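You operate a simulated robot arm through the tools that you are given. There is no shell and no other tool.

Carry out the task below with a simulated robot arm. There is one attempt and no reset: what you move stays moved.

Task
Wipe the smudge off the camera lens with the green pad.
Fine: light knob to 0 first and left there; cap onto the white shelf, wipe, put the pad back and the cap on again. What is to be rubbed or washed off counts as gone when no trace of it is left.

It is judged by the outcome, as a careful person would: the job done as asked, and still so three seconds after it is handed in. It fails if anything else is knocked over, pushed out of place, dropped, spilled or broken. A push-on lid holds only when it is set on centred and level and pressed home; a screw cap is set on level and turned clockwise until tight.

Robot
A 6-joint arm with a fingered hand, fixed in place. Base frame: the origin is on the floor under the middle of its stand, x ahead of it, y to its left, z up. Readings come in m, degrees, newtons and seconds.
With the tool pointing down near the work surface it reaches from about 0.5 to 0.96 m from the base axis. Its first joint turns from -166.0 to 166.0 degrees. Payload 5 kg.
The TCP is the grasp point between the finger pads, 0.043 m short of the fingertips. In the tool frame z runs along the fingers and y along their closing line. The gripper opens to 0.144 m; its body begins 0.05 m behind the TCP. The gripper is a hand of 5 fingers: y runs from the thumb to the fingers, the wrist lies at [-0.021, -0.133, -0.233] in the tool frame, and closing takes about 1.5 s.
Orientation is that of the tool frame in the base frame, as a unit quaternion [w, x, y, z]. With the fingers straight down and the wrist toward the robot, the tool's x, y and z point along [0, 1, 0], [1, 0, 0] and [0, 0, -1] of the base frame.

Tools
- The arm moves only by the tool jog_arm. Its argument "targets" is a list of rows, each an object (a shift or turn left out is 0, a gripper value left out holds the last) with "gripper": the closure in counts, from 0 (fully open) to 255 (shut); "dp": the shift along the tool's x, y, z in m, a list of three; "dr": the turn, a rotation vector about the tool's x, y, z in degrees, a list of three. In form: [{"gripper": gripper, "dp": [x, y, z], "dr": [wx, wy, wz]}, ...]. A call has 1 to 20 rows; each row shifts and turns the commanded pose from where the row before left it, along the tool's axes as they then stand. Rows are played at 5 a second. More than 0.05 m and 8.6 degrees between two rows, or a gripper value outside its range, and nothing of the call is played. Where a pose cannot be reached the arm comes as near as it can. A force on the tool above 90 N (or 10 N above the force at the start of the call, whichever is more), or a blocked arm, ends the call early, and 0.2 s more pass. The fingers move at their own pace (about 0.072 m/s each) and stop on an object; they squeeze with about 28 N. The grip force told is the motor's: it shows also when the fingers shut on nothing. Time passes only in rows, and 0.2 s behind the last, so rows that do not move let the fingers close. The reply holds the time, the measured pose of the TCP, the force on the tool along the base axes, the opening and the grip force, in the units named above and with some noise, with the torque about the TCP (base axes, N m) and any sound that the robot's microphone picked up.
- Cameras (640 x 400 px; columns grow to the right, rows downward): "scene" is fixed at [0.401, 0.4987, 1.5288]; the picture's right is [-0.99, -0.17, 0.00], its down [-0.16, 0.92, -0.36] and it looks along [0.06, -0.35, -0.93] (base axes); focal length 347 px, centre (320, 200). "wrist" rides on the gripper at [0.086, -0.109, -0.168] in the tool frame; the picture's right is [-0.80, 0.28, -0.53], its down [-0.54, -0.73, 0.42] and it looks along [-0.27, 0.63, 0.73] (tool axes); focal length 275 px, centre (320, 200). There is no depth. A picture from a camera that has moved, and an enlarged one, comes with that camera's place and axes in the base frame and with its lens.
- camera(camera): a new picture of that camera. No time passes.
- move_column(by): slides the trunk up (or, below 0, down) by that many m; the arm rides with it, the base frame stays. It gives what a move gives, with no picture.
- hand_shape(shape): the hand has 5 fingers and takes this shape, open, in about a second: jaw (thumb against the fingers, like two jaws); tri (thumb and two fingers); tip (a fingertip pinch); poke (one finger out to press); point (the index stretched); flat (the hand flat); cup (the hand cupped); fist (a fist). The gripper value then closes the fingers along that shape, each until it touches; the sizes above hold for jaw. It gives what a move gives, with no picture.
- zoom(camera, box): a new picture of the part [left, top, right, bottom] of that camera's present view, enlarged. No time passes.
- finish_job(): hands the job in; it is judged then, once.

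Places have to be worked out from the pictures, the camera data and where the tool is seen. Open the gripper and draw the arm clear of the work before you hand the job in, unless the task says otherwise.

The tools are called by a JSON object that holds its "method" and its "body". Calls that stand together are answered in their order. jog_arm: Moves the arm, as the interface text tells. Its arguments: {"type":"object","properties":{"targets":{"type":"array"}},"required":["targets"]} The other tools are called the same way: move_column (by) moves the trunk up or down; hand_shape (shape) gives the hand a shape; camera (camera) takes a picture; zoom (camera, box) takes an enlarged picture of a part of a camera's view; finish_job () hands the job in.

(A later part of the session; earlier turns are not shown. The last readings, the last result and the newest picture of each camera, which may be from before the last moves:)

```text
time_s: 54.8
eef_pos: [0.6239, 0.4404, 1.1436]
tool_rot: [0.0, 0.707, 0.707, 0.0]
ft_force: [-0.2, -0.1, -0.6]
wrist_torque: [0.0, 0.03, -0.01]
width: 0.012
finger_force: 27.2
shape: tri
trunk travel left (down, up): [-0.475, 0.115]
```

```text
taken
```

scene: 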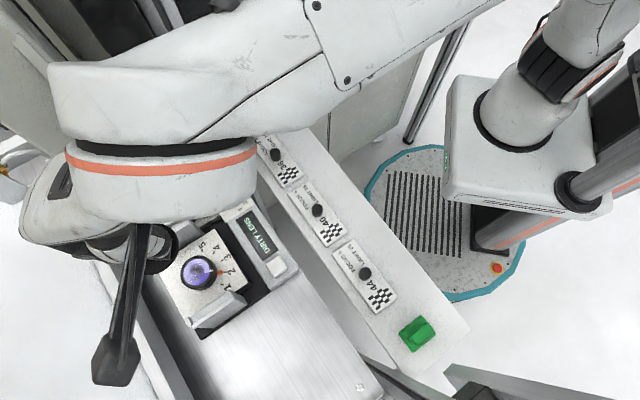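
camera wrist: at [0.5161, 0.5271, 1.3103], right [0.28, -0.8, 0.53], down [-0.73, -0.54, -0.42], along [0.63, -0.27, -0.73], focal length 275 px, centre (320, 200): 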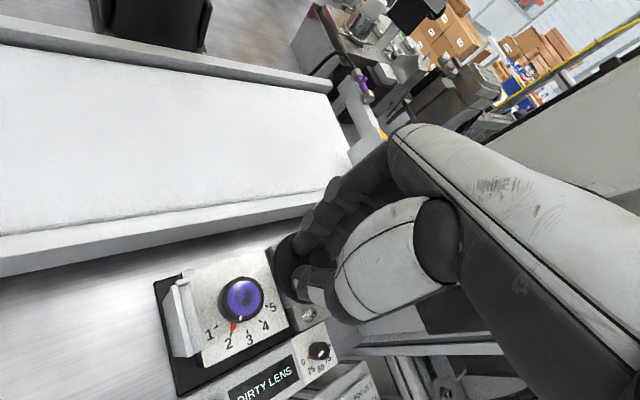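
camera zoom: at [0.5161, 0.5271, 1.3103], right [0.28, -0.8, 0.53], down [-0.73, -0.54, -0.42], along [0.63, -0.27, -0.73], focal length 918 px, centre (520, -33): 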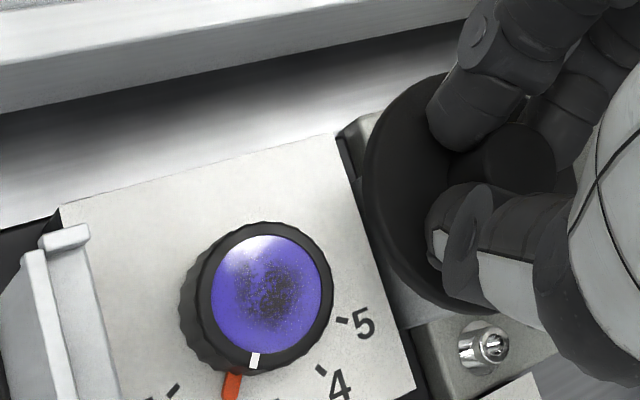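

The lens with its dark smudge is clearly seen; cap is held. I carry the cap back over the shelf region, to about [0.32, 0.41, 1.14], turning the hand 20° clockwise on the way, and look at the free space on the white shelf.

{"method": "jog_arm", "body": {"targets": [{"dp": [-0.0043, -0.0434, 0]}, {"dp": [-0.0043, -0.0434, 0]}, {"dp": [-0.0043, -0.0434, 0]}, {"dp": [-0.0043, -0.0434, 0]}, {"dp": [-0.0043, -0.0434, 0]}, {"dp": [-0.0043, -0.0434, 0]}, {"dp": [-0.0043, -0.0434, 0]}, {"dr": [0, 0, 8]}, {"dr": [0, 0, 8]}, {"dr": [0, 0, 4]}, {"dp": [0, 0, 0]}]}}

{"method": "camera", "body": {"camera": "wrist"}}

{"method": "camera", "body": {"camera": "scene"}}

```text
time_s: 57.2
eef_pos: [0.3159, 0.4071, 1.1456]
tool_rot: [0.001, 0.818, 0.576, -0.001]
ft_force: [-45.1, -44.9, -22.7]
wrist_torque: [5.15, -9.61, 9.31]
width: 0.0121
finger_force: 28.0
shape: tri
trunk travel left (down, up): [-0.475, 0.115]
```

```text
taken
camera wrist: at [0.2418, 0.5257, 1.3118], right [0.0, -0.84, 0.54], down [-0.87, -0.27, -0.42], along [0.5, -0.47, -0.73], focal length 275 px, centre (320, 200)
```

wrist: 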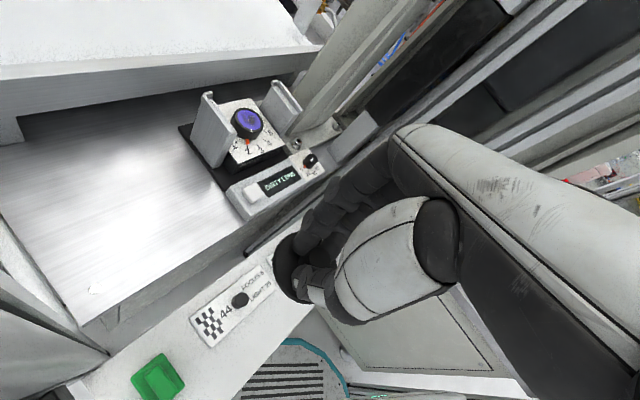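

```text
taken
```

scene: 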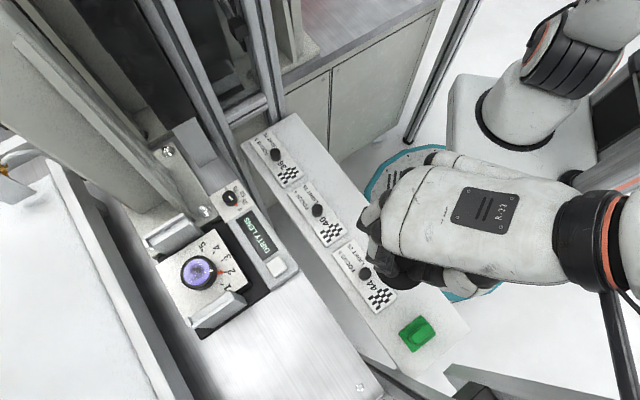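

A large force (−45, −45, −23 N): from force and torque the contact point is the wrist camera body at about [0.24, 0.53, 1.32], touching the vertical frame post at the left end of the shelf. I immediately undo the rotation to get clear.

{"method": "jog_arm", "body": {"targets": [{"dr": [0, 0, -5]}, {"dr": [0, 0, -8]}, {"dr": [0, 0, -7]}, {"dr": [0, 0, 0]}]}}

{"method": "camera", "body": {"camera": "wrist"}}

{"method": "camera", "body": {"camera": "scene"}}

```text
time_s: 58.2
eef_pos: [0.321, 0.4124, 1.1458]
tool_rot: [-0.001, 0.707, 0.707, 0.0]
ft_force: [-0.5, 0.3, 0.3]
wrist_torque: [0.02, 0.01, 0.02]
width: 0.0118
finger_force: 27.7
shape: tri
trunk travel left (down, up): [-0.475, 0.115]
```

```text
taken
camera wrist: at [0.2124, 0.4972, 1.3124], right [0.28, -0.8, 0.53], down [-0.73, -0.54, -0.42], along [0.63, -0.27, -0.73], focal length 275 px, centre (320, 200)
```

wrist: 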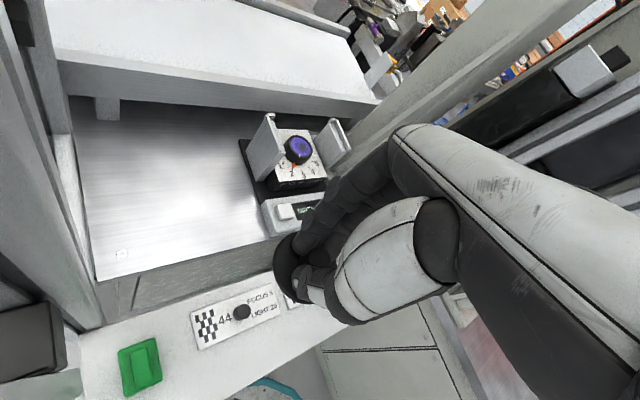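

```text
taken
```

scene: 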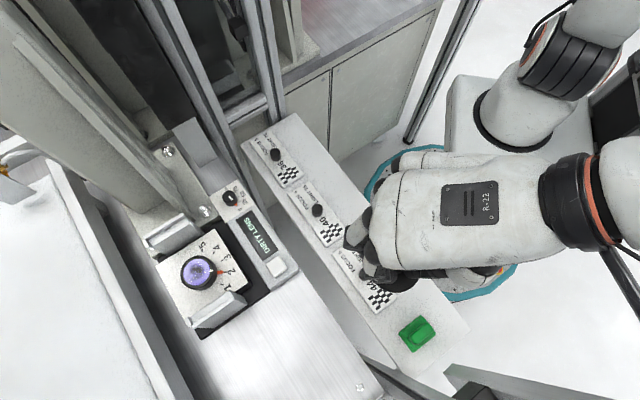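

Forces are back to zero and nothing else appears to have moved. I examine the left post and door structure near the shelf end before going further.

{"method": "zoom", "body": {"camera": "wrist", "box": [0, 200, 320, 400]}}

{"method": "zoom", "body": {"camera": "scene", "box": [340, 280, 640, 400]}}

{"method": "zoom", "body": {"camera": "wrist", "box": [240, 200, 360, 300]}}

```text
2.00 times, centred on (160, 300) of wrist
camera zoom: at [0.2124, 0.4972, 1.3124], right [0.28, -0.8, 0.53], down [-0.73, -0.54, -0.42], along [0.63, -0.27, -0.73], focal length 551 px, centre (640, 0)
```

zoom: 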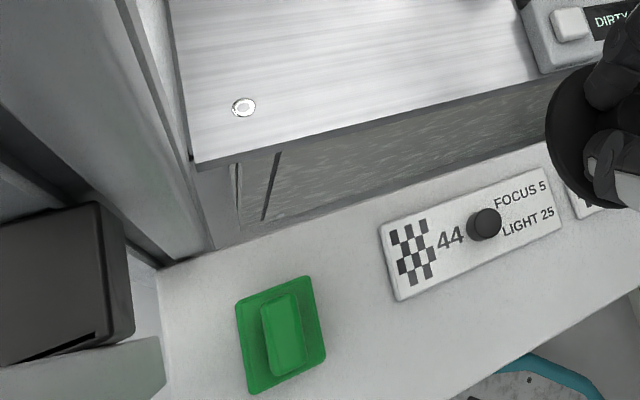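

```text
2.13 times, centred on (490, 340) of scene
camera zoom: at [0.401, 0.4987, 1.5288], right [-0.99, -0.17, 0.0], down [-0.16, 0.92, -0.36], along [0.06, -0.35, -0.93], focal length 740 px, centre (-43, -99)
```

zoom: 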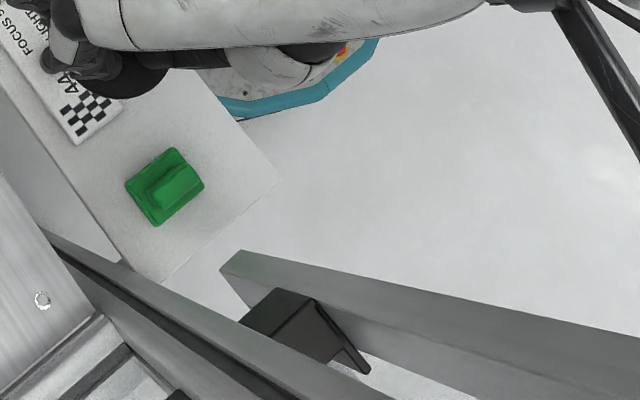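

```text
4.00 times, centred on (300, 250) of wrist
camera zoom: at [0.2124, 0.4972, 1.3124], right [0.28, -0.8, 0.53], down [-0.73, -0.54, -0.42], along [0.63, -0.27, -0.73], focal length 1101 px, centre (400, 0)
```

zoom: 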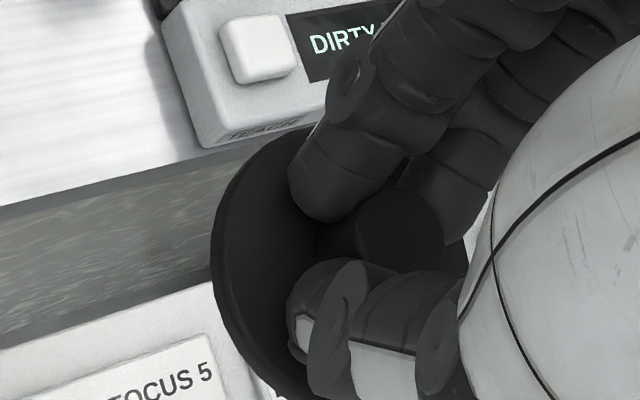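

The structure is clear now: post 3 stands at about [0.26, 0.56] and a hanging stile at about [0.18, 0.516] with its lower end at z≈0.86, so the hand must approach the shelf end from the other side. I move back to a roomy spot [0.38, 0.33] and rotate the hand counter-clockwise in stages, checking forces.

{"method": "jog_arm", "body": {"targets": [{"dp": [-0.027, 0.02, 0]}, {"dp": [-0.027, 0.02, 0]}, {"dp": [-0.028, 0.019, 0]}, {"dr": [0, 0, -8]}, {"dr": [0, 0, -8]}, {"dr": [0, 0, -8]}, {"dr": [0, 0, -8]}, {"dr": [0, 0, -8]}, {"dr": [0, 0, -5]}, {"dr": [0, 0, 0]}]}}

```text
time_s: 60.4
eef_pos: [0.3799, 0.3294, 1.1461]
tool_rot: [0.0, 0.382, 0.924, 0.001]
ft_force: [-0.2, 0.3, -1.1]
wrist_torque: [-0.02, 0.03, 0.02]
width: 0.0117
finger_force: 27.4
shape: tri
trunk travel left (down, up): [-0.475, 0.115]
```

Free of contact. I continue rotating counter-clockwise by 48°, still at the same safe spot.

{"method": "jog_arm", "body": {"targets": [{"dr": [0, 0, -8]}, {"dr": [0, 0, -8]}, {"dr": [0, 0, -8]}, {"dr": [0, 0, -8]}, {"dr": [0, 0, -8]}, {"dr": [0, 0, -8]}, {"dr": [0, 0, 0]}]}}

{"method": "camera", "body": {"camera": "scene"}}

{"method": "camera", "body": {"camera": "wrist"}}

```text
time_s: 62.0
eef_pos: [0.3799, 0.3293, 1.1466]
tool_rot: [0.0, -0.027, 1.0, 0.0]
ft_force: [-0.8, 0.2, -0.9]
wrist_torque: [0.02, -0.01, -0.04]
width: 0.0119
finger_force: 27.8
shape: tri
trunk travel left (down, up): [-0.475, 0.115]
```

```text
taken
```

scene: 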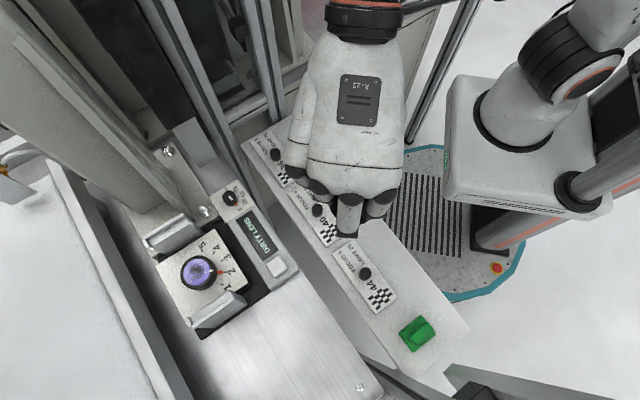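

```text
taken
camera wrist: at [0.2998, 0.2165, 1.3126], right [0.78, 0.33, 0.53], down [0.58, -0.7, -0.42], along [0.23, 0.64, -0.73], focal length 275 px, centre (320, 200)
```

wrist: 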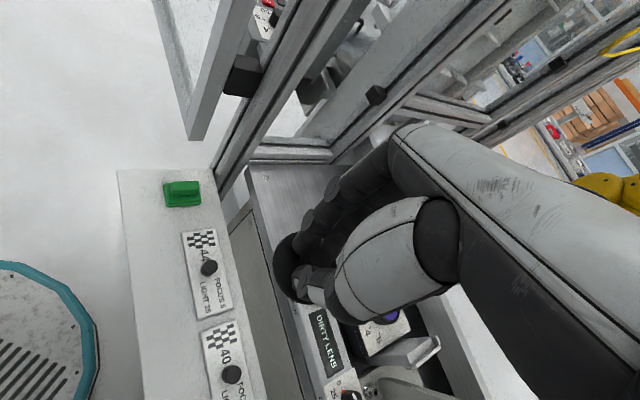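

This view clearly shows the open door stile and the free patch of shelf between tile 44, the pad and the shelf's front edge (centre ≈[0.222, 0.394]). I rotate another 42° so that the closing line runs along the shelf with the wrist away from the door.

{"method": "jog_arm", "body": {"targets": [{"dr": [0, 0, -8]}, {"dr": [0, 0, -8]}, {"dr": [0, 0, -8]}, {"dr": [0, 0, -8]}, {"dr": [0, 0, -8]}, {"dr": [0, 0, -2]}, {"dr": [0, 0, 0]}]}}

{"method": "camera", "body": {"camera": "scene"}}

{"method": "camera", "body": {"camera": "wrist"}}

```text
time_s: 63.6
eef_pos: [0.3797, 0.3299, 1.1455]
tool_rot: [0.0, -0.383, 0.924, 0.0]
ft_force: [0.7, 0.5, 0.1]
wrist_torque: [-0.02, -0.01, -0.01]
width: 0.0117
finger_force: 28.0
shape: tri
trunk travel left (down, up): [-0.475, 0.115]
```

```text
taken
```

scene: 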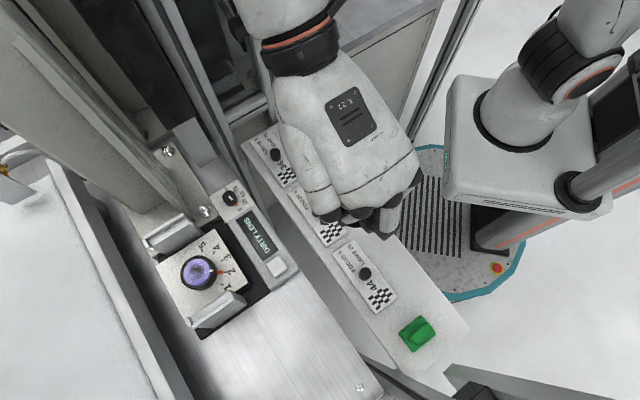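

```text
taken
camera wrist: at [0.3958, 0.1923, 1.3118], right [0.36, 0.76, 0.53], down [0.9, -0.13, -0.42], along [-0.25, 0.63, -0.73], focal length 275 px, centre (320, 200)
```

wrist: 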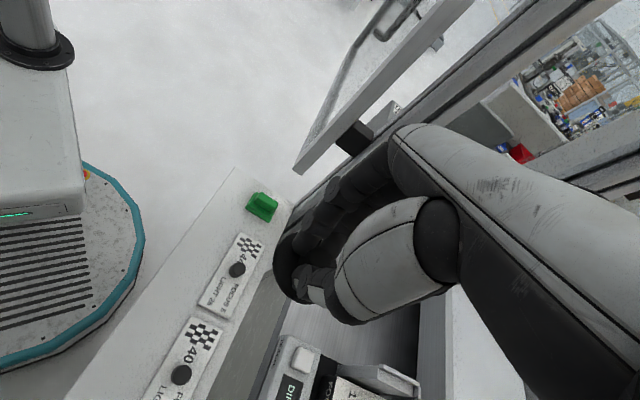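

φ = −90° is reachable and free. I now translate to above the chosen shelf spot, cap centre at [0.222, 0.394], still at z≈1.15, and check.

{"method": "jog_arm", "body": {"targets": [{"dp": [0.0172, 0.0394, 0]}, {"dp": [0.0172, 0.0394, 0]}, {"dp": [0.0172, 0.0394, 0]}, {"dp": [0.0172, 0.0394, 0]}, {"dp": [0, 0, 0]}]}}

{"method": "camera", "body": {"camera": "scene"}}

{"method": "camera", "body": {"camera": "wrist"}}

```text
time_s: 64.8
eef_pos: [0.2201, 0.3933, 1.1454]
tool_rot: [0.0, -0.382, 0.924, 0.001]
ft_force: [0.3, 1.2, -0.3]
wrist_torque: [-0.03, -0.02, 0.02]
width: 0.0119
finger_force: 27.5
shape: tri
trunk travel left (down, up): [-0.475, 0.115]
```

```text
taken
```

scene: 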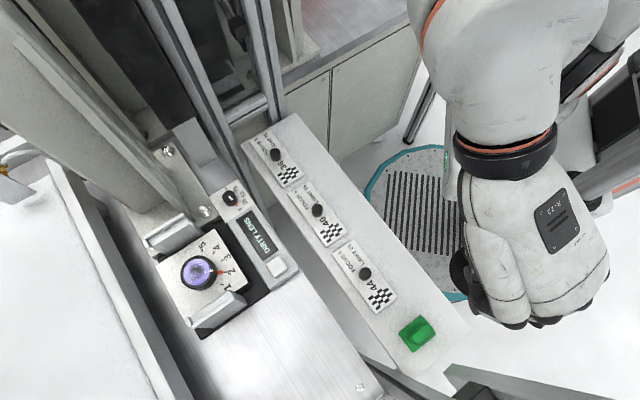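

```text
taken
camera wrist: at [0.2362, 0.2561, 1.3124], right [0.36, 0.76, 0.53], down [0.9, -0.13, -0.42], along [-0.25, 0.63, -0.73], focal length 275 px, centre (320, 200)
```

wrist: 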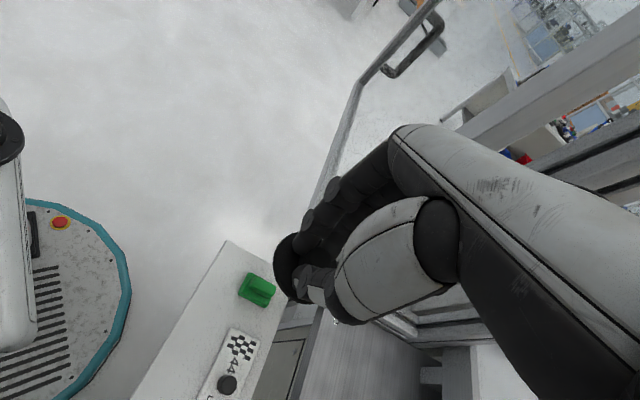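

Reached without contact. I descend in steps to z≈1.00 and look again.

{"method": "jog_arm", "body": {"targets": [{"dp": [0, 0, 0.035]}, {"dp": [0, 0, 0.035]}, {"dp": [0, 0, 0.035]}, {"dp": [0, 0, 0.03]}, {"dp": [0, 0, 0]}]}}

{"method": "camera", "body": {"camera": "wrist"}}

{"method": "zoom", "body": {"camera": "scene", "box": [340, 200, 580, 390]}}

```text
time_s: 66.0
eef_pos: [0.2206, 0.3919, 1.0104]
tool_rot: [0.0, -0.383, 0.924, -0.001]
ft_force: [0.4, 0.2, -0.3]
wrist_torque: [0.0, 0.0, -0.03]
width: 0.0117
finger_force: 28.4
shape: tri
trunk travel left (down, up): [-0.475, 0.115]
```

```text
taken
camera wrist: at [0.2363, 0.2553, 1.1769], right [0.36, 0.76, 0.53], down [0.9, -0.13, -0.42], along [-0.25, 0.63, -0.73], focal length 275 px, centre (320, 200)
```

wrist: 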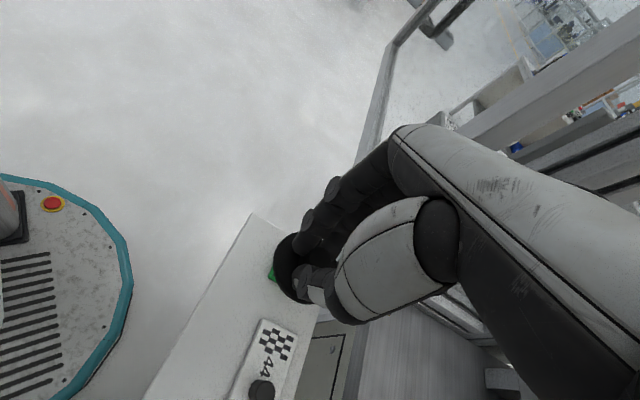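

```text
2.11 times, centred on (460, 295) of scene
camera zoom: at [0.401, 0.4987, 1.5288], right [-0.99, -0.17, 0.0], down [-0.16, 0.92, -0.36], along [0.06, -0.35, -0.93], focal length 730 px, centre (25, 0)
```

zoom: 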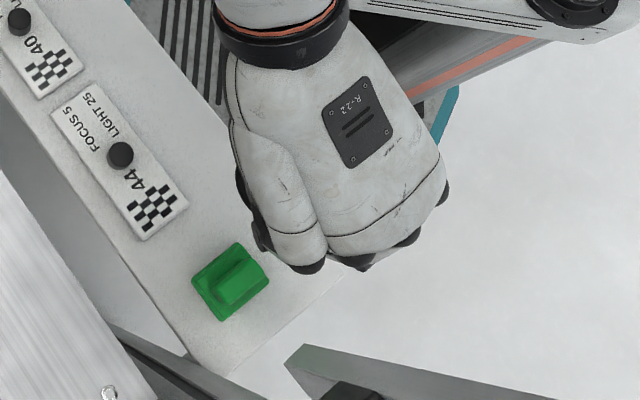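

Clear so far. I descend 8 cm more, leaving the cap still a few cm above the shelf, and check position relative to pad, tile and shelf edge.

{"method": "jog_arm", "body": {"targets": [{"dp": [0, 0, 0.03]}, {"dp": [0, 0, 0.03]}, {"dp": [0, 0, 0.025]}, {"dp": [0, 0, 0]}]}}

{"method": "zoom", "body": {"camera": "wrist", "box": [190, 180, 390, 330]}}

{"method": "zoom", "body": {"camera": "scene", "box": [340, 220, 520, 370]}}

```text
time_s: 67.0
eef_pos: [0.2192, 0.3922, 0.9253]
tool_rot: [0.0, -0.383, 0.924, 0.0]
ft_force: [0.4, 0.0, 0.2]
wrist_torque: [-0.01, 0.03, 0.02]
width: 0.0118
finger_force: 28.1
shape: tri
trunk travel left (down, up): [-0.475, 0.115]
```

```text
2.67 times, centred on (290, 255) of wrist
camera zoom: at [0.2357, 0.2543, 1.0929], right [0.36, 0.76, 0.53], down [0.9, -0.13, -0.42], along [-0.25, 0.63, -0.73], focal length 734 px, centre (400, 53)
```

zoom: 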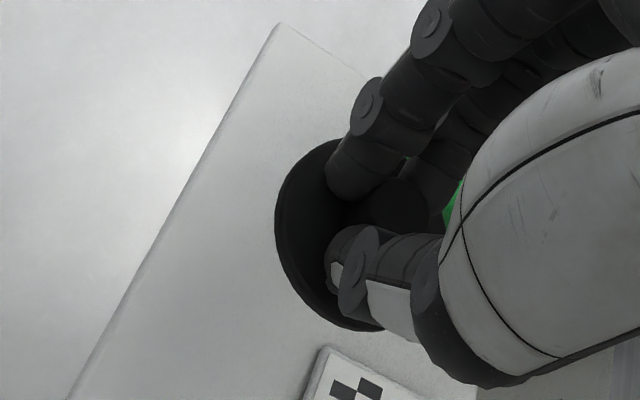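

```text
2.67 times, centred on (430, 295) of scene
camera zoom: at [0.401, 0.4987, 1.5288], right [-0.99, -0.17, 0.0], down [-0.16, 0.92, -0.36], along [0.06, -0.35, -0.93], focal length 925 px, centre (27, -53)
```

zoom: 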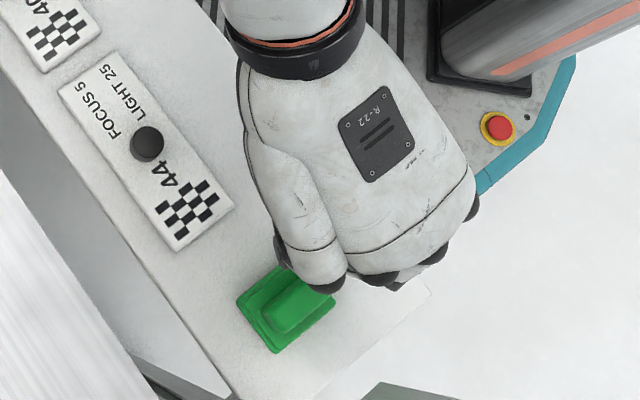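

The spot below the cap is free with about 5 mm or more margins to tile and pad. I shift 2 mm toward the front edge, lower 4 cm, then I'll feel for contact in small steps.

{"method": "jog_arm", "body": {"targets": [{"dp": [0.002, 0, 0.015]}, {"dp": [0, 0, 0.015]}, {"dp": [0, 0, 0.01]}, {"dp": [0, 0, 0]}]}}

{"method": "zoom", "body": {"camera": "wrist", "box": [210, 180, 370, 300]}}

{"method": "zoom", "body": {"camera": "scene", "box": [340, 220, 520, 370]}}

```text
time_s: 68.0
eef_pos: [0.2179, 0.3895, 0.8836]
tool_rot: [0.0, -0.383, 0.924, 0.001]
ft_force: [-0.7, 0.0, -0.1]
wrist_torque: [0.03, 0.0, -0.05]
width: 0.0118
finger_force: 28.5
shape: tri
trunk travel left (down, up): [-0.475, 0.115]
```

```text
3.33 times, centred on (290, 240) of wrist
camera zoom: at [0.2348, 0.2532, 1.0523], right [0.36, 0.76, 0.53], down [0.9, -0.13, -0.42], along [-0.25, 0.63, -0.73], focal length 918 px, centre (420, 67)
```

zoom: 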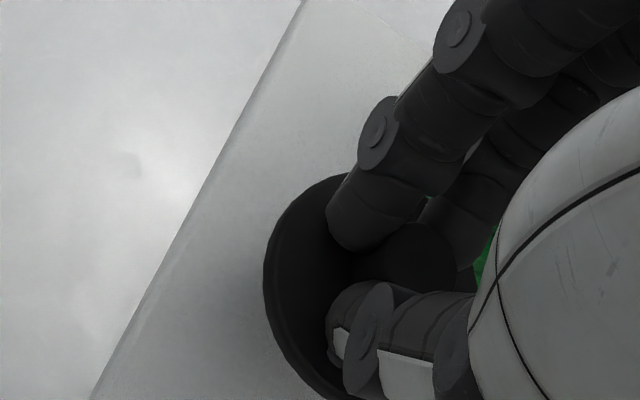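

```text
2.67 times, centred on (430, 295) of scene
camera zoom: at [0.401, 0.4987, 1.5288], right [-0.99, -0.17, 0.0], down [-0.16, 0.92, -0.36], along [0.06, -0.35, -0.93], focal length 925 px, centre (27, -53)
```

zoom: 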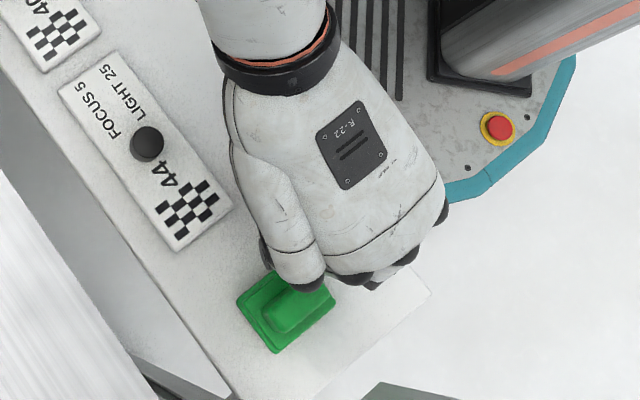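

Approaching; I go down in 3 mm steps and read the vertical force.

{"method": "jog_arm", "body": {"targets": [{"dp": [0, 0, 0.003]}, {"dp": [0, 0, 0.003]}, {"dp": [0, 0, 0.002]}, {"dp": [0, 0, 0]}]}}

{"method": "zoom", "body": {"camera": "wrist", "box": [210, 180, 370, 300]}}

```text
time_s: 69.0
eef_pos: [0.2173, 0.3904, 0.8782]
tool_rot: [0.0, -0.383, 0.924, 0.0]
ft_force: [-1.2, 0.1, 0.0]
wrist_torque: [0.02, 0.0, -0.07]
width: 0.0118
finger_force: 27.9
shape: tri
trunk travel left (down, up): [-0.475, 0.115]
```

```text
3.33 times, centred on (290, 240) of wrist
camera zoom: at [0.234, 0.2536, 1.0442], right [0.36, 0.76, 0.53], down [0.9, -0.13, -0.42], along [-0.25, 0.63, -0.73], focal length 918 px, centre (420, 67)
```

zoom: 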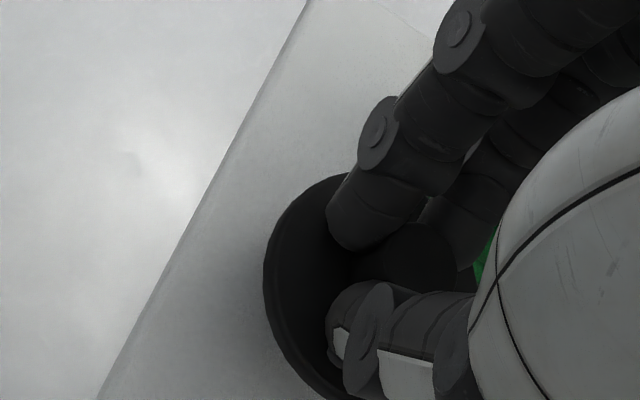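

No vertical contact yet. I continue down 6 mm.

{"method": "jog_arm", "body": {"targets": [{"dp": [0, 0, 0.002]}, {"dp": [0, 0, 0.002]}, {"dp": [0, 0, 0.002]}, {"dp": [0, 0, 0]}]}}

{"method": "zoom", "body": {"camera": "wrist", "box": [210, 180, 370, 300]}}

```text
time_s: 70.0
eef_pos: [0.2182, 0.3911, 0.8706]
tool_rot: [0.0, -0.383, 0.924, 0.0]
ft_force: [-0.3, -0.2, -1.1]
wrist_torque: [0.03, 0.04, -0.02]
width: 0.0117
finger_force: 28.1
shape: tri
trunk travel left (down, up): [-0.475, 0.115]
```

```text
3.33 times, centred on (290, 240) of wrist
camera zoom: at [0.234, 0.2541, 1.0381], right [0.36, 0.76, 0.53], down [0.9, -0.13, -0.42], along [-0.25, 0.63, -0.73], focal length 918 px, centre (420, 67)
```

zoom: 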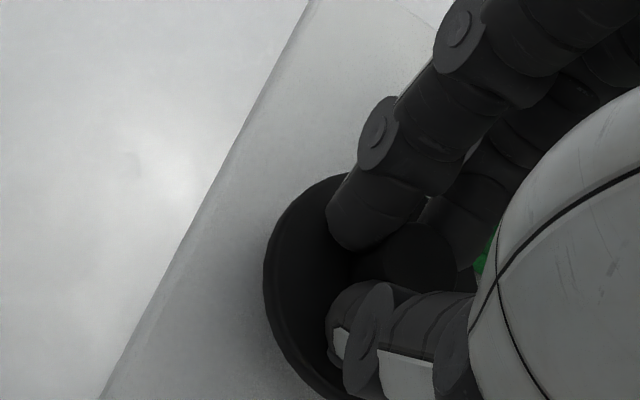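

Still free. I go down another 6 mm in 2 mm steps.

{"method": "jog_arm", "body": {"targets": [{"dp": [0, 0, 0.002]}, {"dp": [0, 0, 0.002]}, {"dp": [0, 0, 0.002]}, {"dp": [0, 0, 0]}]}}

{"method": "zoom", "body": {"camera": "wrist", "box": [210, 180, 370, 300]}}

{"method": "zoom", "body": {"camera": "scene", "box": [380, 260, 480, 350]}}

```text
time_s: 71.0
eef_pos: [0.2185, 0.3905, 0.8662]
tool_rot: [0.0, -0.383, 0.924, 0.001]
ft_force: [0.3, -0.5, 0.1]
wrist_torque: [0.05, 0.01, 0.02]
width: 0.0118
finger_force: 27.9
shape: tri
trunk travel left (down, up): [-0.475, 0.115]
```

```text
3.33 times, centred on (290, 240) of wrist
camera zoom: at [0.234, 0.2527, 1.0325], right [0.36, 0.76, 0.53], down [0.9, -0.13, -0.42], along [-0.25, 0.63, -0.73], focal length 918 px, centre (420, 67)
```

zoom: 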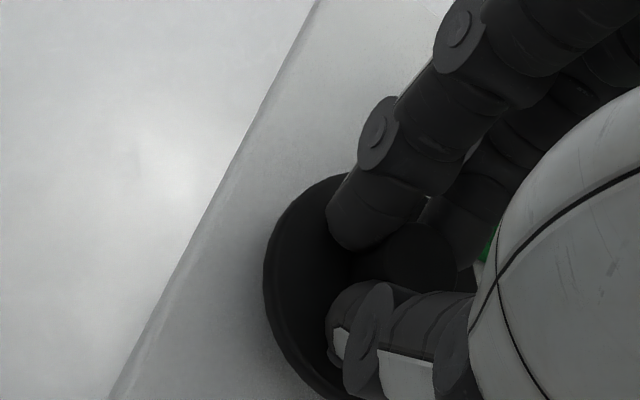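

```text
4.44 times, centred on (430, 305) of scene
camera zoom: at [0.401, 0.4987, 1.5288], right [-0.99, -0.17, 0.0], down [-0.16, 0.92, -0.36], along [0.06, -0.35, -0.93], focal length 1541 px, centre (-169, -267)
```

zoom: 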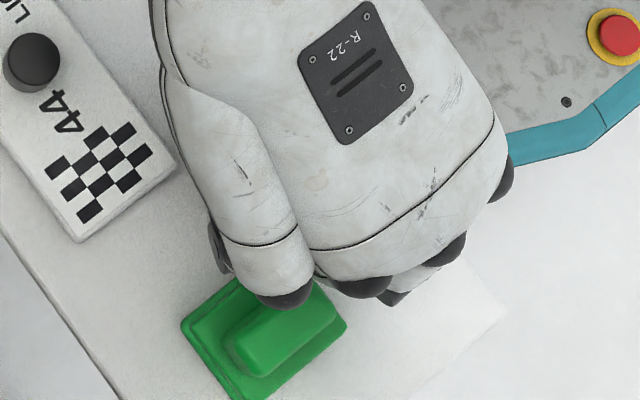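

Still no contact at z=0.866. I continue with 1.5 mm steps.

{"method": "jog_arm", "body": {"targets": [{"dp": [0, 0, 0.0015]}, {"dp": [0, 0, 0.0015]}, {"dp": [0, 0, 0.0015]}, {"dp": [0, 0, 0]}]}}

```text
time_s: 72.0
eef_pos: [0.2179, 0.3906, 0.8604]
tool_rot: [0.001, -0.383, 0.924, 0.0]
ft_force: [0.9, 0.6, -0.5]
wrist_torque: [-0.01, -0.01, 0.01]
width: 0.0116
finger_force: 27.8
shape: tri
trunk travel left (down, up): [-0.475, 0.115]
```

{"method": "jog_arm", "body": {"targets": [{"dp": [0, 0, 0.0015]}, {"dp": [0, 0, 0.0015]}, {"dp": [0, 0, 0.0015]}, {"dp": [0, 0, 0]}]}}

{"method": "zoom", "body": {"camera": "wrist", "box": [210, 180, 370, 300]}}

```text
time_s: 73.0
eef_pos: [0.2186, 0.3898, 0.8558]
tool_rot: [0.0, -0.383, 0.924, 0.001]
ft_force: [-0.3, -0.2, -0.5]
wrist_torque: [0.01, 0.02, 0.02]
width: 0.0119
finger_force: 27.9
shape: tri
trunk travel left (down, up): [-0.475, 0.115]
```

```text
3.33 times, centred on (290, 240) of wrist
camera zoom: at [0.2338, 0.2534, 1.0228], right [0.36, 0.76, 0.53], down [0.9, -0.13, -0.42], along [-0.25, 0.63, -0.73], focal length 918 px, centre (420, 67)
```

zoom: 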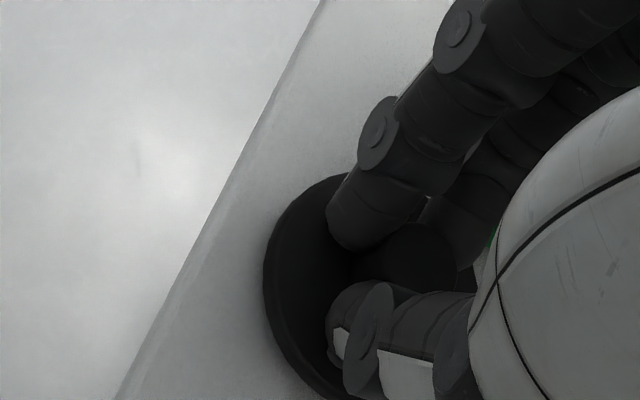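

No contact yet at z=0.856, so the shelf top is slightly lower than estimated. I continue down in 1.5 mm steps.

{"method": "jog_arm", "body": {"targets": [{"dp": [0, 0, 0.0015]}, {"dp": [0, 0, 0.0015]}, {"dp": [0, 0, 0.0015]}, {"dp": [0, 0, 0]}]}}

{"method": "zoom", "body": {"camera": "wrist", "box": [210, 180, 370, 300]}}

```text
time_s: 74.0
eef_pos: [0.2176, 0.3917, 0.8513]
tool_rot: [-0.001, -0.383, 0.924, 0.0]
ft_force: [0.3, -0.2, 0.6]
wrist_torque: [-0.01, 0.03, -0.01]
width: 0.0117
finger_force: 28.4
shape: tri
trunk travel left (down, up): [-0.475, 0.115]
```

```text
3.33 times, centred on (290, 240) of wrist
camera zoom: at [0.2339, 0.2533, 1.0185], right [0.36, 0.76, 0.53], down [0.9, -0.13, -0.42], along [-0.25, 0.63, -0.73], focal length 918 px, centre (420, 67)
```

zoom: 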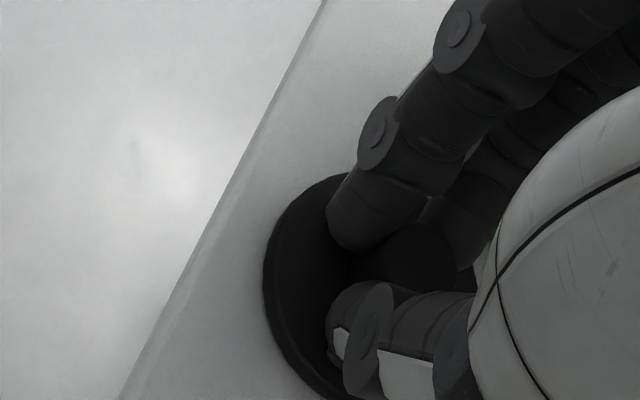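

Geometry still consistent with a gap under the cap. I continue down 6 mm in 1.5 mm steps.

{"method": "jog_arm", "body": {"targets": [{"dp": [0, 0, 0.0015]}, {"dp": [0, 0, 0.0015]}, {"dp": [0, 0, 0.0015]}, {"dp": [0, 0, 0.0015]}, {"dp": [0, 0, 0]}]}}

{"method": "zoom", "body": {"camera": "wrist", "box": [210, 180, 370, 300]}}

{"method": "zoom", "body": {"camera": "scene", "box": [380, 260, 480, 350]}}

```text
time_s: 75.2
eef_pos: [0.2178, 0.3916, 0.8507]
tool_rot: [0.002, -0.382, 0.924, 0.003]
ft_force: [2.4, -8.4, 69.9]
wrist_torque: [-1.19, -0.52, 0.08]
width: 0.0133
finger_force: 28.0
shape: tri
trunk travel left (down, up): [-0.475, 0.115]
```

```text
3.33 times, centred on (290, 240) of wrist
camera zoom: at [0.2334, 0.2524, 1.0162], right [0.36, 0.76, 0.54], down [0.9, -0.13, -0.42], along [-0.25, 0.64, -0.73], focal length 918 px, centre (420, 67)
```

zoom: 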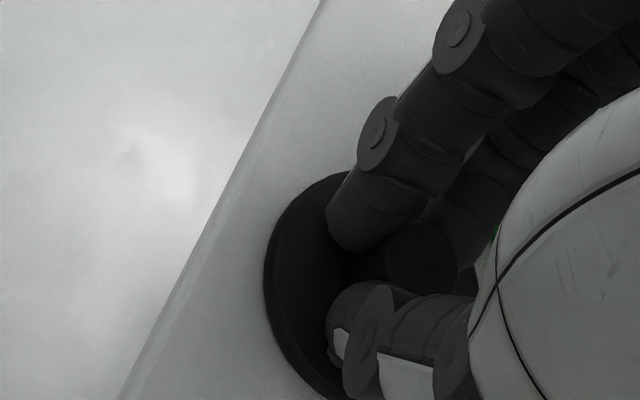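

```text
4.44 times, centred on (430, 305) of scene
camera zoom: at [0.401, 0.4987, 1.5288], right [-0.99, -0.17, 0.0], down [-0.16, 0.92, -0.36], along [0.06, -0.35, -0.93], focal length 1541 px, centre (-169, -267)
```

zoom: 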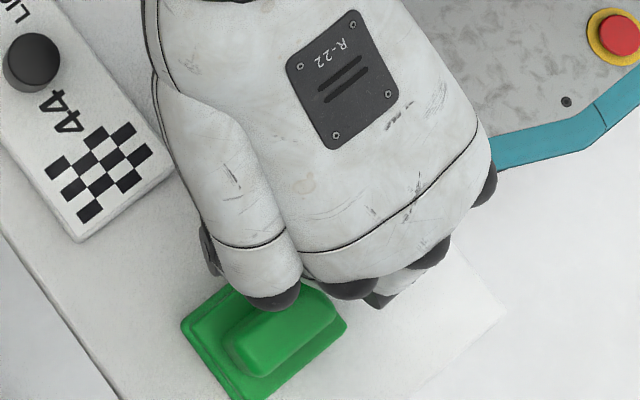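

Contact: 70 N upward with its centre right under the cap, so the cap is on the shelf (TCP z≈0.851). I ease up about 5 mm to unload before releasing.

{"method": "jog_arm", "body": {"targets": [{"dp": [0, 0, -0.003]}, {"dp": [0, 0, -0.002]}, {"dp": [0, 0, 0]}]}}

```text
time_s: 76.0
eef_pos: [0.2169, 0.3922, 0.8512]
tool_rot: [0.002, -0.382, 0.924, 0.0]
ft_force: [2.4, 4.1, 30.6]
wrist_torque: [0.01, -0.11, -0.08]
width: 0.0135
finger_force: 28.0
shape: tri
trunk travel left (down, up): [-0.475, 0.115]
```

Still 31 N; I ease up another 2 mm.

{"method": "jog_arm", "body": {"targets": [{"dp": [0, 0, -0.001]}, {"dp": [0, 0, -0.001]}, {"dp": [0, 0, 0]}]}}

```text
time_s: 76.8
eef_pos: [0.2159, 0.3903, 0.852]
tool_rot: [-0.001, -0.384, 0.923, -0.001]
ft_force: [-0.6, 0.3, 0.2]
wrist_torque: [0.0, -0.02, -0.01]
width: 0.013
finger_force: 27.8
shape: tri
trunk travel left (down, up): [-0.475, 0.115]
```

The cap now rests essentially unloaded on the shelf. I open just a little (to ~0.03) so the fingers don't reach the pad, and then lift straight up.

{"method": "jog_arm", "body": {"targets": [{"gripper": 225}, {"gripper": 205}, {"gripper": 202}, {"gripper": 202}, {"gripper": 202}]}}

{"method": "zoom", "body": {"camera": "wrist", "box": [210, 180, 370, 300]}}

{"method": "zoom", "body": {"camera": "scene", "box": [380, 260, 480, 350]}}

```text
time_s: 78.0
eef_pos: [0.2166, 0.3919, 0.8537]
tool_rot: [0.0, -0.383, 0.924, 0.0]
ft_force: [-0.1, -0.6, 1.3]
wrist_torque: [0.01, -0.01, 0.0]
width: 0.0295
finger_force: 0.1
shape: tri
trunk travel left (down, up): [-0.475, 0.115]
```

```text
3.33 times, centred on (290, 240) of wrist
camera zoom: at [0.2334, 0.2535, 1.0202], right [0.36, 0.76, 0.53], down [0.9, -0.13, -0.42], along [-0.25, 0.63, -0.73], focal length 918 px, centre (420, 67)
```

zoom: 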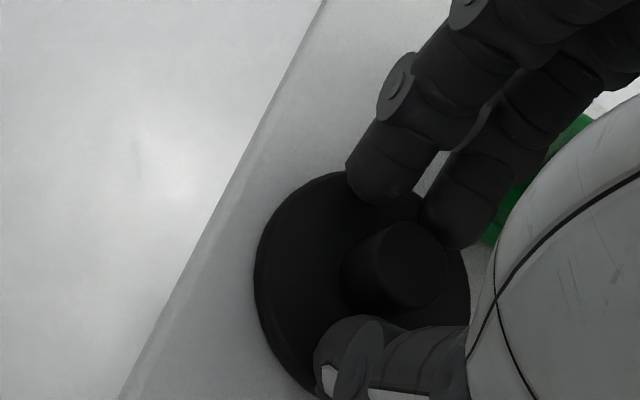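

```text
4.44 times, centred on (430, 305) of scene
camera zoom: at [0.401, 0.4987, 1.5288], right [-0.99, -0.17, 0.0], down [-0.16, 0.92, -0.36], along [0.06, -0.35, -0.93], focal length 1541 px, centre (-169, -267)
```

zoom: 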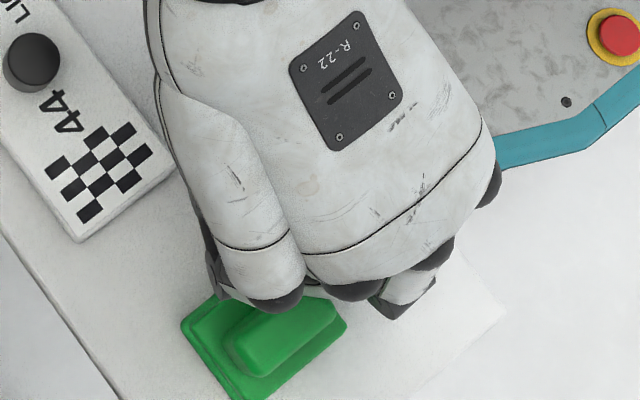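

The cap sits flat on the shelf and the fingers are free of it. I lift straight up 5 cm, then 5 cm more, and check cap and pad.

{"method": "jog_arm", "body": {"targets": [{"dp": [0, 0, -0.01]}, {"dp": [0, 0, -0.02]}, {"dp": [0, 0, -0.03]}, {"dp": [0, 0, -0.04]}, {"dp": [0, 0, 0]}]}}

{"method": "camera", "body": {"camera": "wrist"}}

{"method": "zoom", "body": {"camera": "scene", "box": [360, 240, 500, 370]}}

```text
time_s: 79.2
eef_pos: [0.2195, 0.3912, 0.9526]
tool_rot: [0.0, -0.382, 0.924, 0.0]
ft_force: [0.0, 0.0, 0.9]
wrist_torque: [0.01, 0.01, 0.01]
width: 0.0296
finger_force: 0.1
shape: tri
trunk travel left (down, up): [-0.475, 0.115]
```

```text
taken
camera wrist: at [0.2347, 0.2538, 1.1191], right [0.36, 0.76, 0.53], down [0.9, -0.13, -0.42], along [-0.25, 0.63, -0.73], focal length 275 px, centre (320, 200)
```

wrist: 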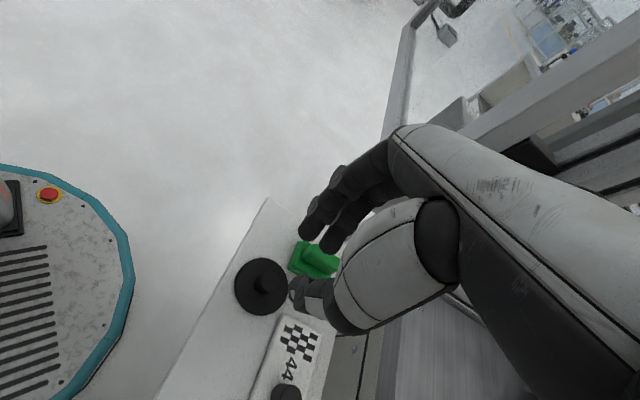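

```text
3.08 times, centred on (430, 305) of scene
camera zoom: at [0.401, 0.4987, 1.5288], right [-0.99, -0.17, 0.0], down [-0.16, 0.92, -0.36], along [0.06, -0.35, -0.93], focal length 1067 px, centre (-18, -123)
```

zoom: 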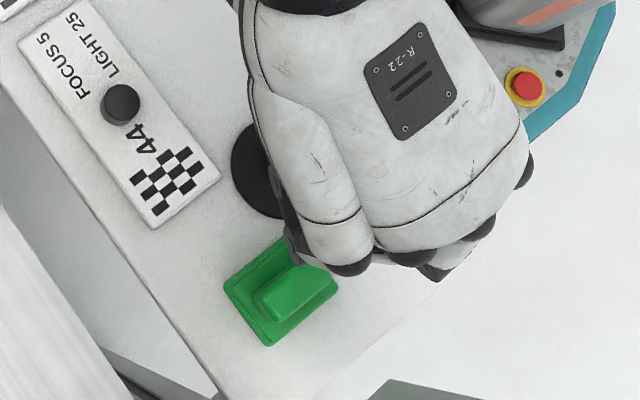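

Cap rests flat on the shelf and pad and tile are undisturbed. I zoom to get exact positions of cap boss and pad handle from here.

{"method": "zoom", "body": {"camera": "wrist", "box": [220, 220, 360, 325]}}

{"method": "zoom", "body": {"camera": "scene", "box": [390, 300, 450, 350]}}

```text
3.81 times, centred on (290, 272) of wrist
camera zoom: at [0.2347, 0.2538, 1.1191], right [0.36, 0.76, 0.53], down [0.9, -0.13, -0.42], along [-0.25, 0.63, -0.73], focal length 1049 px, centre (434, -76)
```

zoom: 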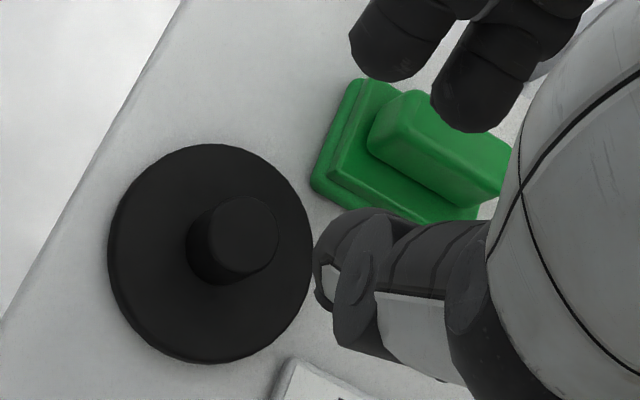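

```text
8.00 times, centred on (420, 325) of scene
camera zoom: at [0.401, 0.4987, 1.5288], right [-0.99, -0.17, 0.0], down [-0.16, 0.92, -0.36], along [0.06, -0.35, -0.93], focal length 2774 px, centre (-480, -800)
```

zoom: 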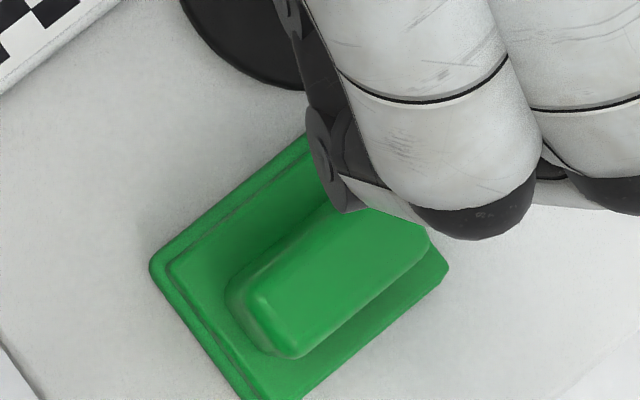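

The cap's boss is at about [0.217, 0.396] and the pad's handle at about [0.212, 0.467], elongated across the shelf. With the present yaw the folded fingers would come near post 3, so I back out upward to a roomy place, turning 42°, to measure the post exactly.

{"method": "jog_arm", "body": {"targets": [{"dp": [0, 0, -0.045]}, {"dp": [0, 0, -0.045]}, {"dp": [0, 0, -0.045]}, {"dp": [-0.0155, -0.035, 0]}, {"dp": [-0.0155, -0.035, 0]}, {"dp": [-0.0155, -0.035, 0]}, {"dp": [-0.0155, -0.035, 0]}, {"dr": [0, 0, 8]}, {"dr": [0, 0, 8]}, {"dr": [0, 0, 8]}, {"dr": [0, 0, 8]}, {"dr": [0, 0, 8]}, {"dr": [0, 0, 2]}, {"dp": [0, 0, 0]}]}}

{"method": "camera", "body": {"camera": "wrist"}}

{"method": "zoom", "body": {"camera": "wrist", "box": [90, 60, 330, 260]}}

{"method": "zoom", "body": {"camera": "scene", "box": [340, 270, 480, 400]}}

```text
time_s: 82.2
eef_pos: [0.3608, 0.3354, 1.0877]
tool_rot: [0.0, -0.026, 1.0, 0.0]
ft_force: [-0.5, -0.1, 0.2]
wrist_torque: [0.02, 0.02, 0.0]
width: 0.0298
finger_force: 0.2
shape: tri
trunk travel left (down, up): [-0.475, 0.115]
```

```text
taken
camera wrist: at [0.2805, 0.2228, 1.2546], right [0.78, 0.32, 0.53], down [0.58, -0.7, -0.42], along [0.23, 0.64, -0.73], focal length 275 px, centre (320, 200)
```

wrist: 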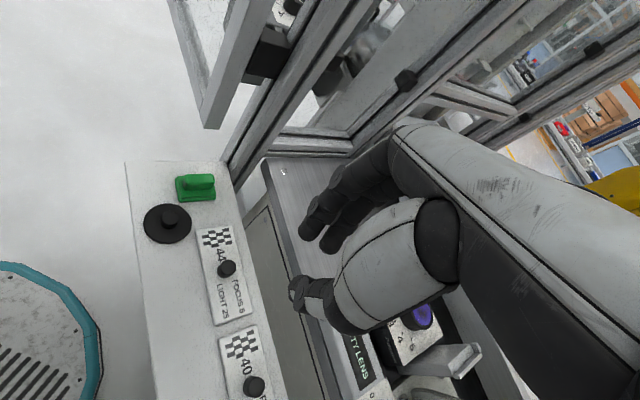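

```text
2.00 times, centred on (210, 160) of wrist
camera zoom: at [0.2805, 0.2228, 1.2546], right [0.78, 0.32, 0.53], down [0.58, -0.7, -0.42], along [0.23, 0.64, -0.73], focal length 551 px, centre (540, 280)
```

zoom: 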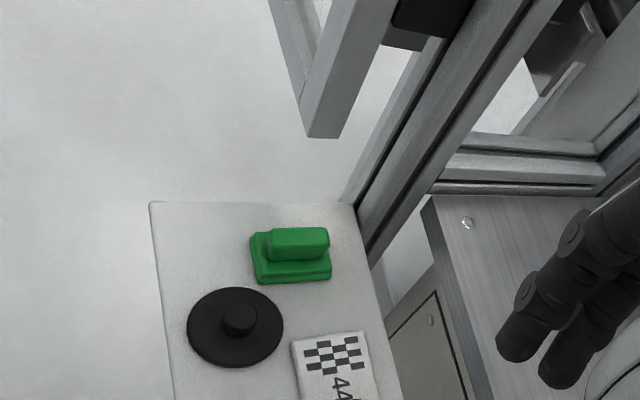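

```text
3.08 times, centred on (410, 335) of scene
camera zoom: at [0.401, 0.4987, 1.5288], right [-0.99, -0.17, 0.0], down [-0.16, 0.92, -0.36], along [0.06, -0.35, -0.93], focal length 1067 px, centre (43, -215)
```

zoom: 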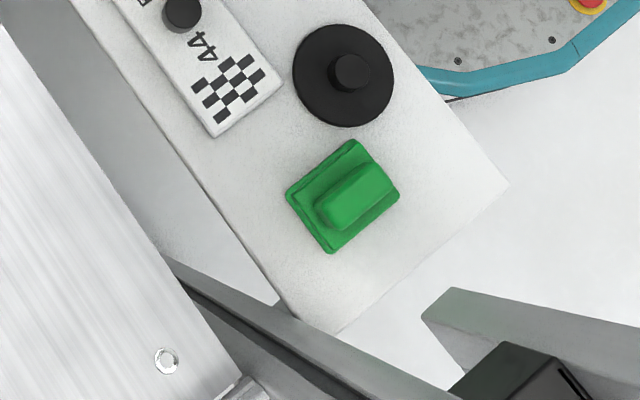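

Post 3 is at about [0.244, 0.552] and the door stile near [0.18, 0.51]. The safest way to the pad is the fingertip pinch across the handle's length with the hand yawed near the station normal. I switch to the tip shape here in free space.

{"method": "hand_shape", "body": {"shape": "tip"}}

{"method": "jog_arm", "body": {"targets": [{"gripper": 145, "dr": [0, 0, 8]}, {"dr": [0, 0, 8]}, {"dr": [0, 0, 8]}, {"dr": [0, 0, 8]}, {"dr": [0, 0, 8]}, {"dr": [0, 0, 8]}, {"dr": [0, 0, 8]}, {"dr": [0, 0, 2]}, {"dp": [0, 0, 0]}]}}

{"method": "camera", "body": {"camera": "scene"}}

```text
time_s: 83.1
eef_pos: [0.3591, 0.3357, 1.089]
tool_rot: [0.0, -0.026, 1.0, 0.0]
ft_force: [1.1, -0.6, 0.2]
wrist_torque: [0.02, -0.03, 0.01]
width: 0.1435
finger_force: 0.1
shape: tip
trunk travel left (down, up): [-0.475, 0.115]
```

```text
time_s: 85.1
eef_pos: [0.3605, 0.3361, 1.0876]
tool_rot: [-0.001, 0.462, 0.887, 0.0]
ft_force: [0.7, 1.0, -0.1]
wrist_torque: [-0.07, 0.01, 0.0]
width: 0.0627
finger_force: 0.0
shape: tip
trunk travel left (down, up): [-0.475, 0.115]
```

```text
taken
```

scene: 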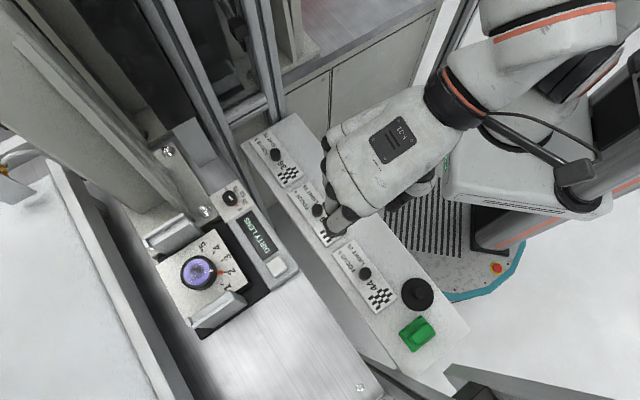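

Now yawed to the wanted direction with a 0.063 opening. I move along the shelf toward the pad at this height, three-fifths of the way first.

{"method": "jog_arm", "body": {"targets": [{"dp": [0.0396, -0.0094, 0]}, {"dp": [0.0396, -0.0094, 0]}, {"dp": [0.0396, -0.0094, 0]}, {"dp": [0, 0, 0]}]}}

{"method": "camera", "body": {"camera": "wrist"}}

{"method": "camera", "body": {"camera": "scene"}}

```text
time_s: 86.1
eef_pos: [0.2698, 0.4167, 1.0892]
tool_rot: [0.001, 0.462, 0.887, 0.0]
ft_force: [-1.2, 0.0, -0.1]
wrist_torque: [0.0, -0.02, 0.0]
width: 0.0626
finger_force: 0.1
shape: tip
trunk travel left (down, up): [-0.475, 0.115]
```

```text
taken
camera wrist: at [0.1311, 0.4258, 1.2553], right [0.69, -0.49, 0.53], down [-0.28, -0.86, -0.42], along [0.67, 0.14, -0.73], focal length 275 px, centre (320, 200)
```

wrist: 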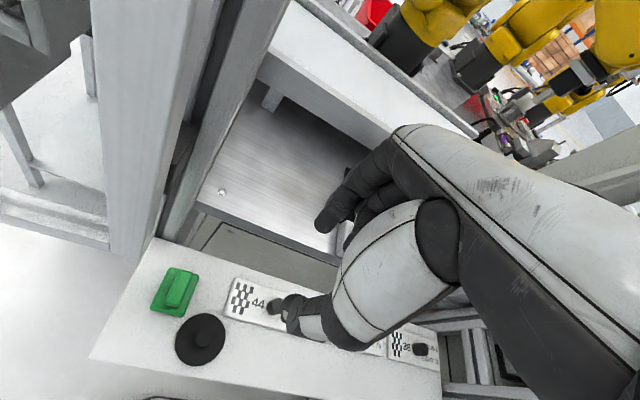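

```text
taken
```

scene: 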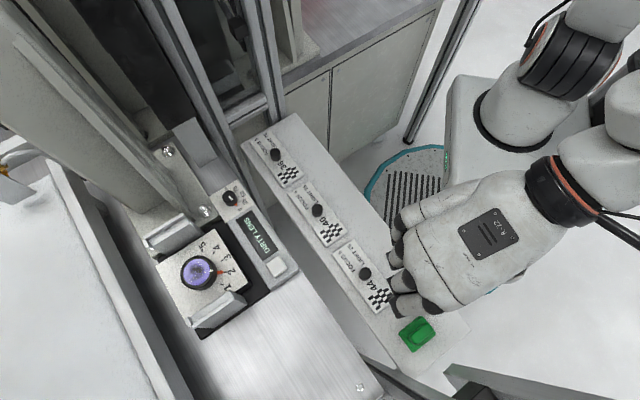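

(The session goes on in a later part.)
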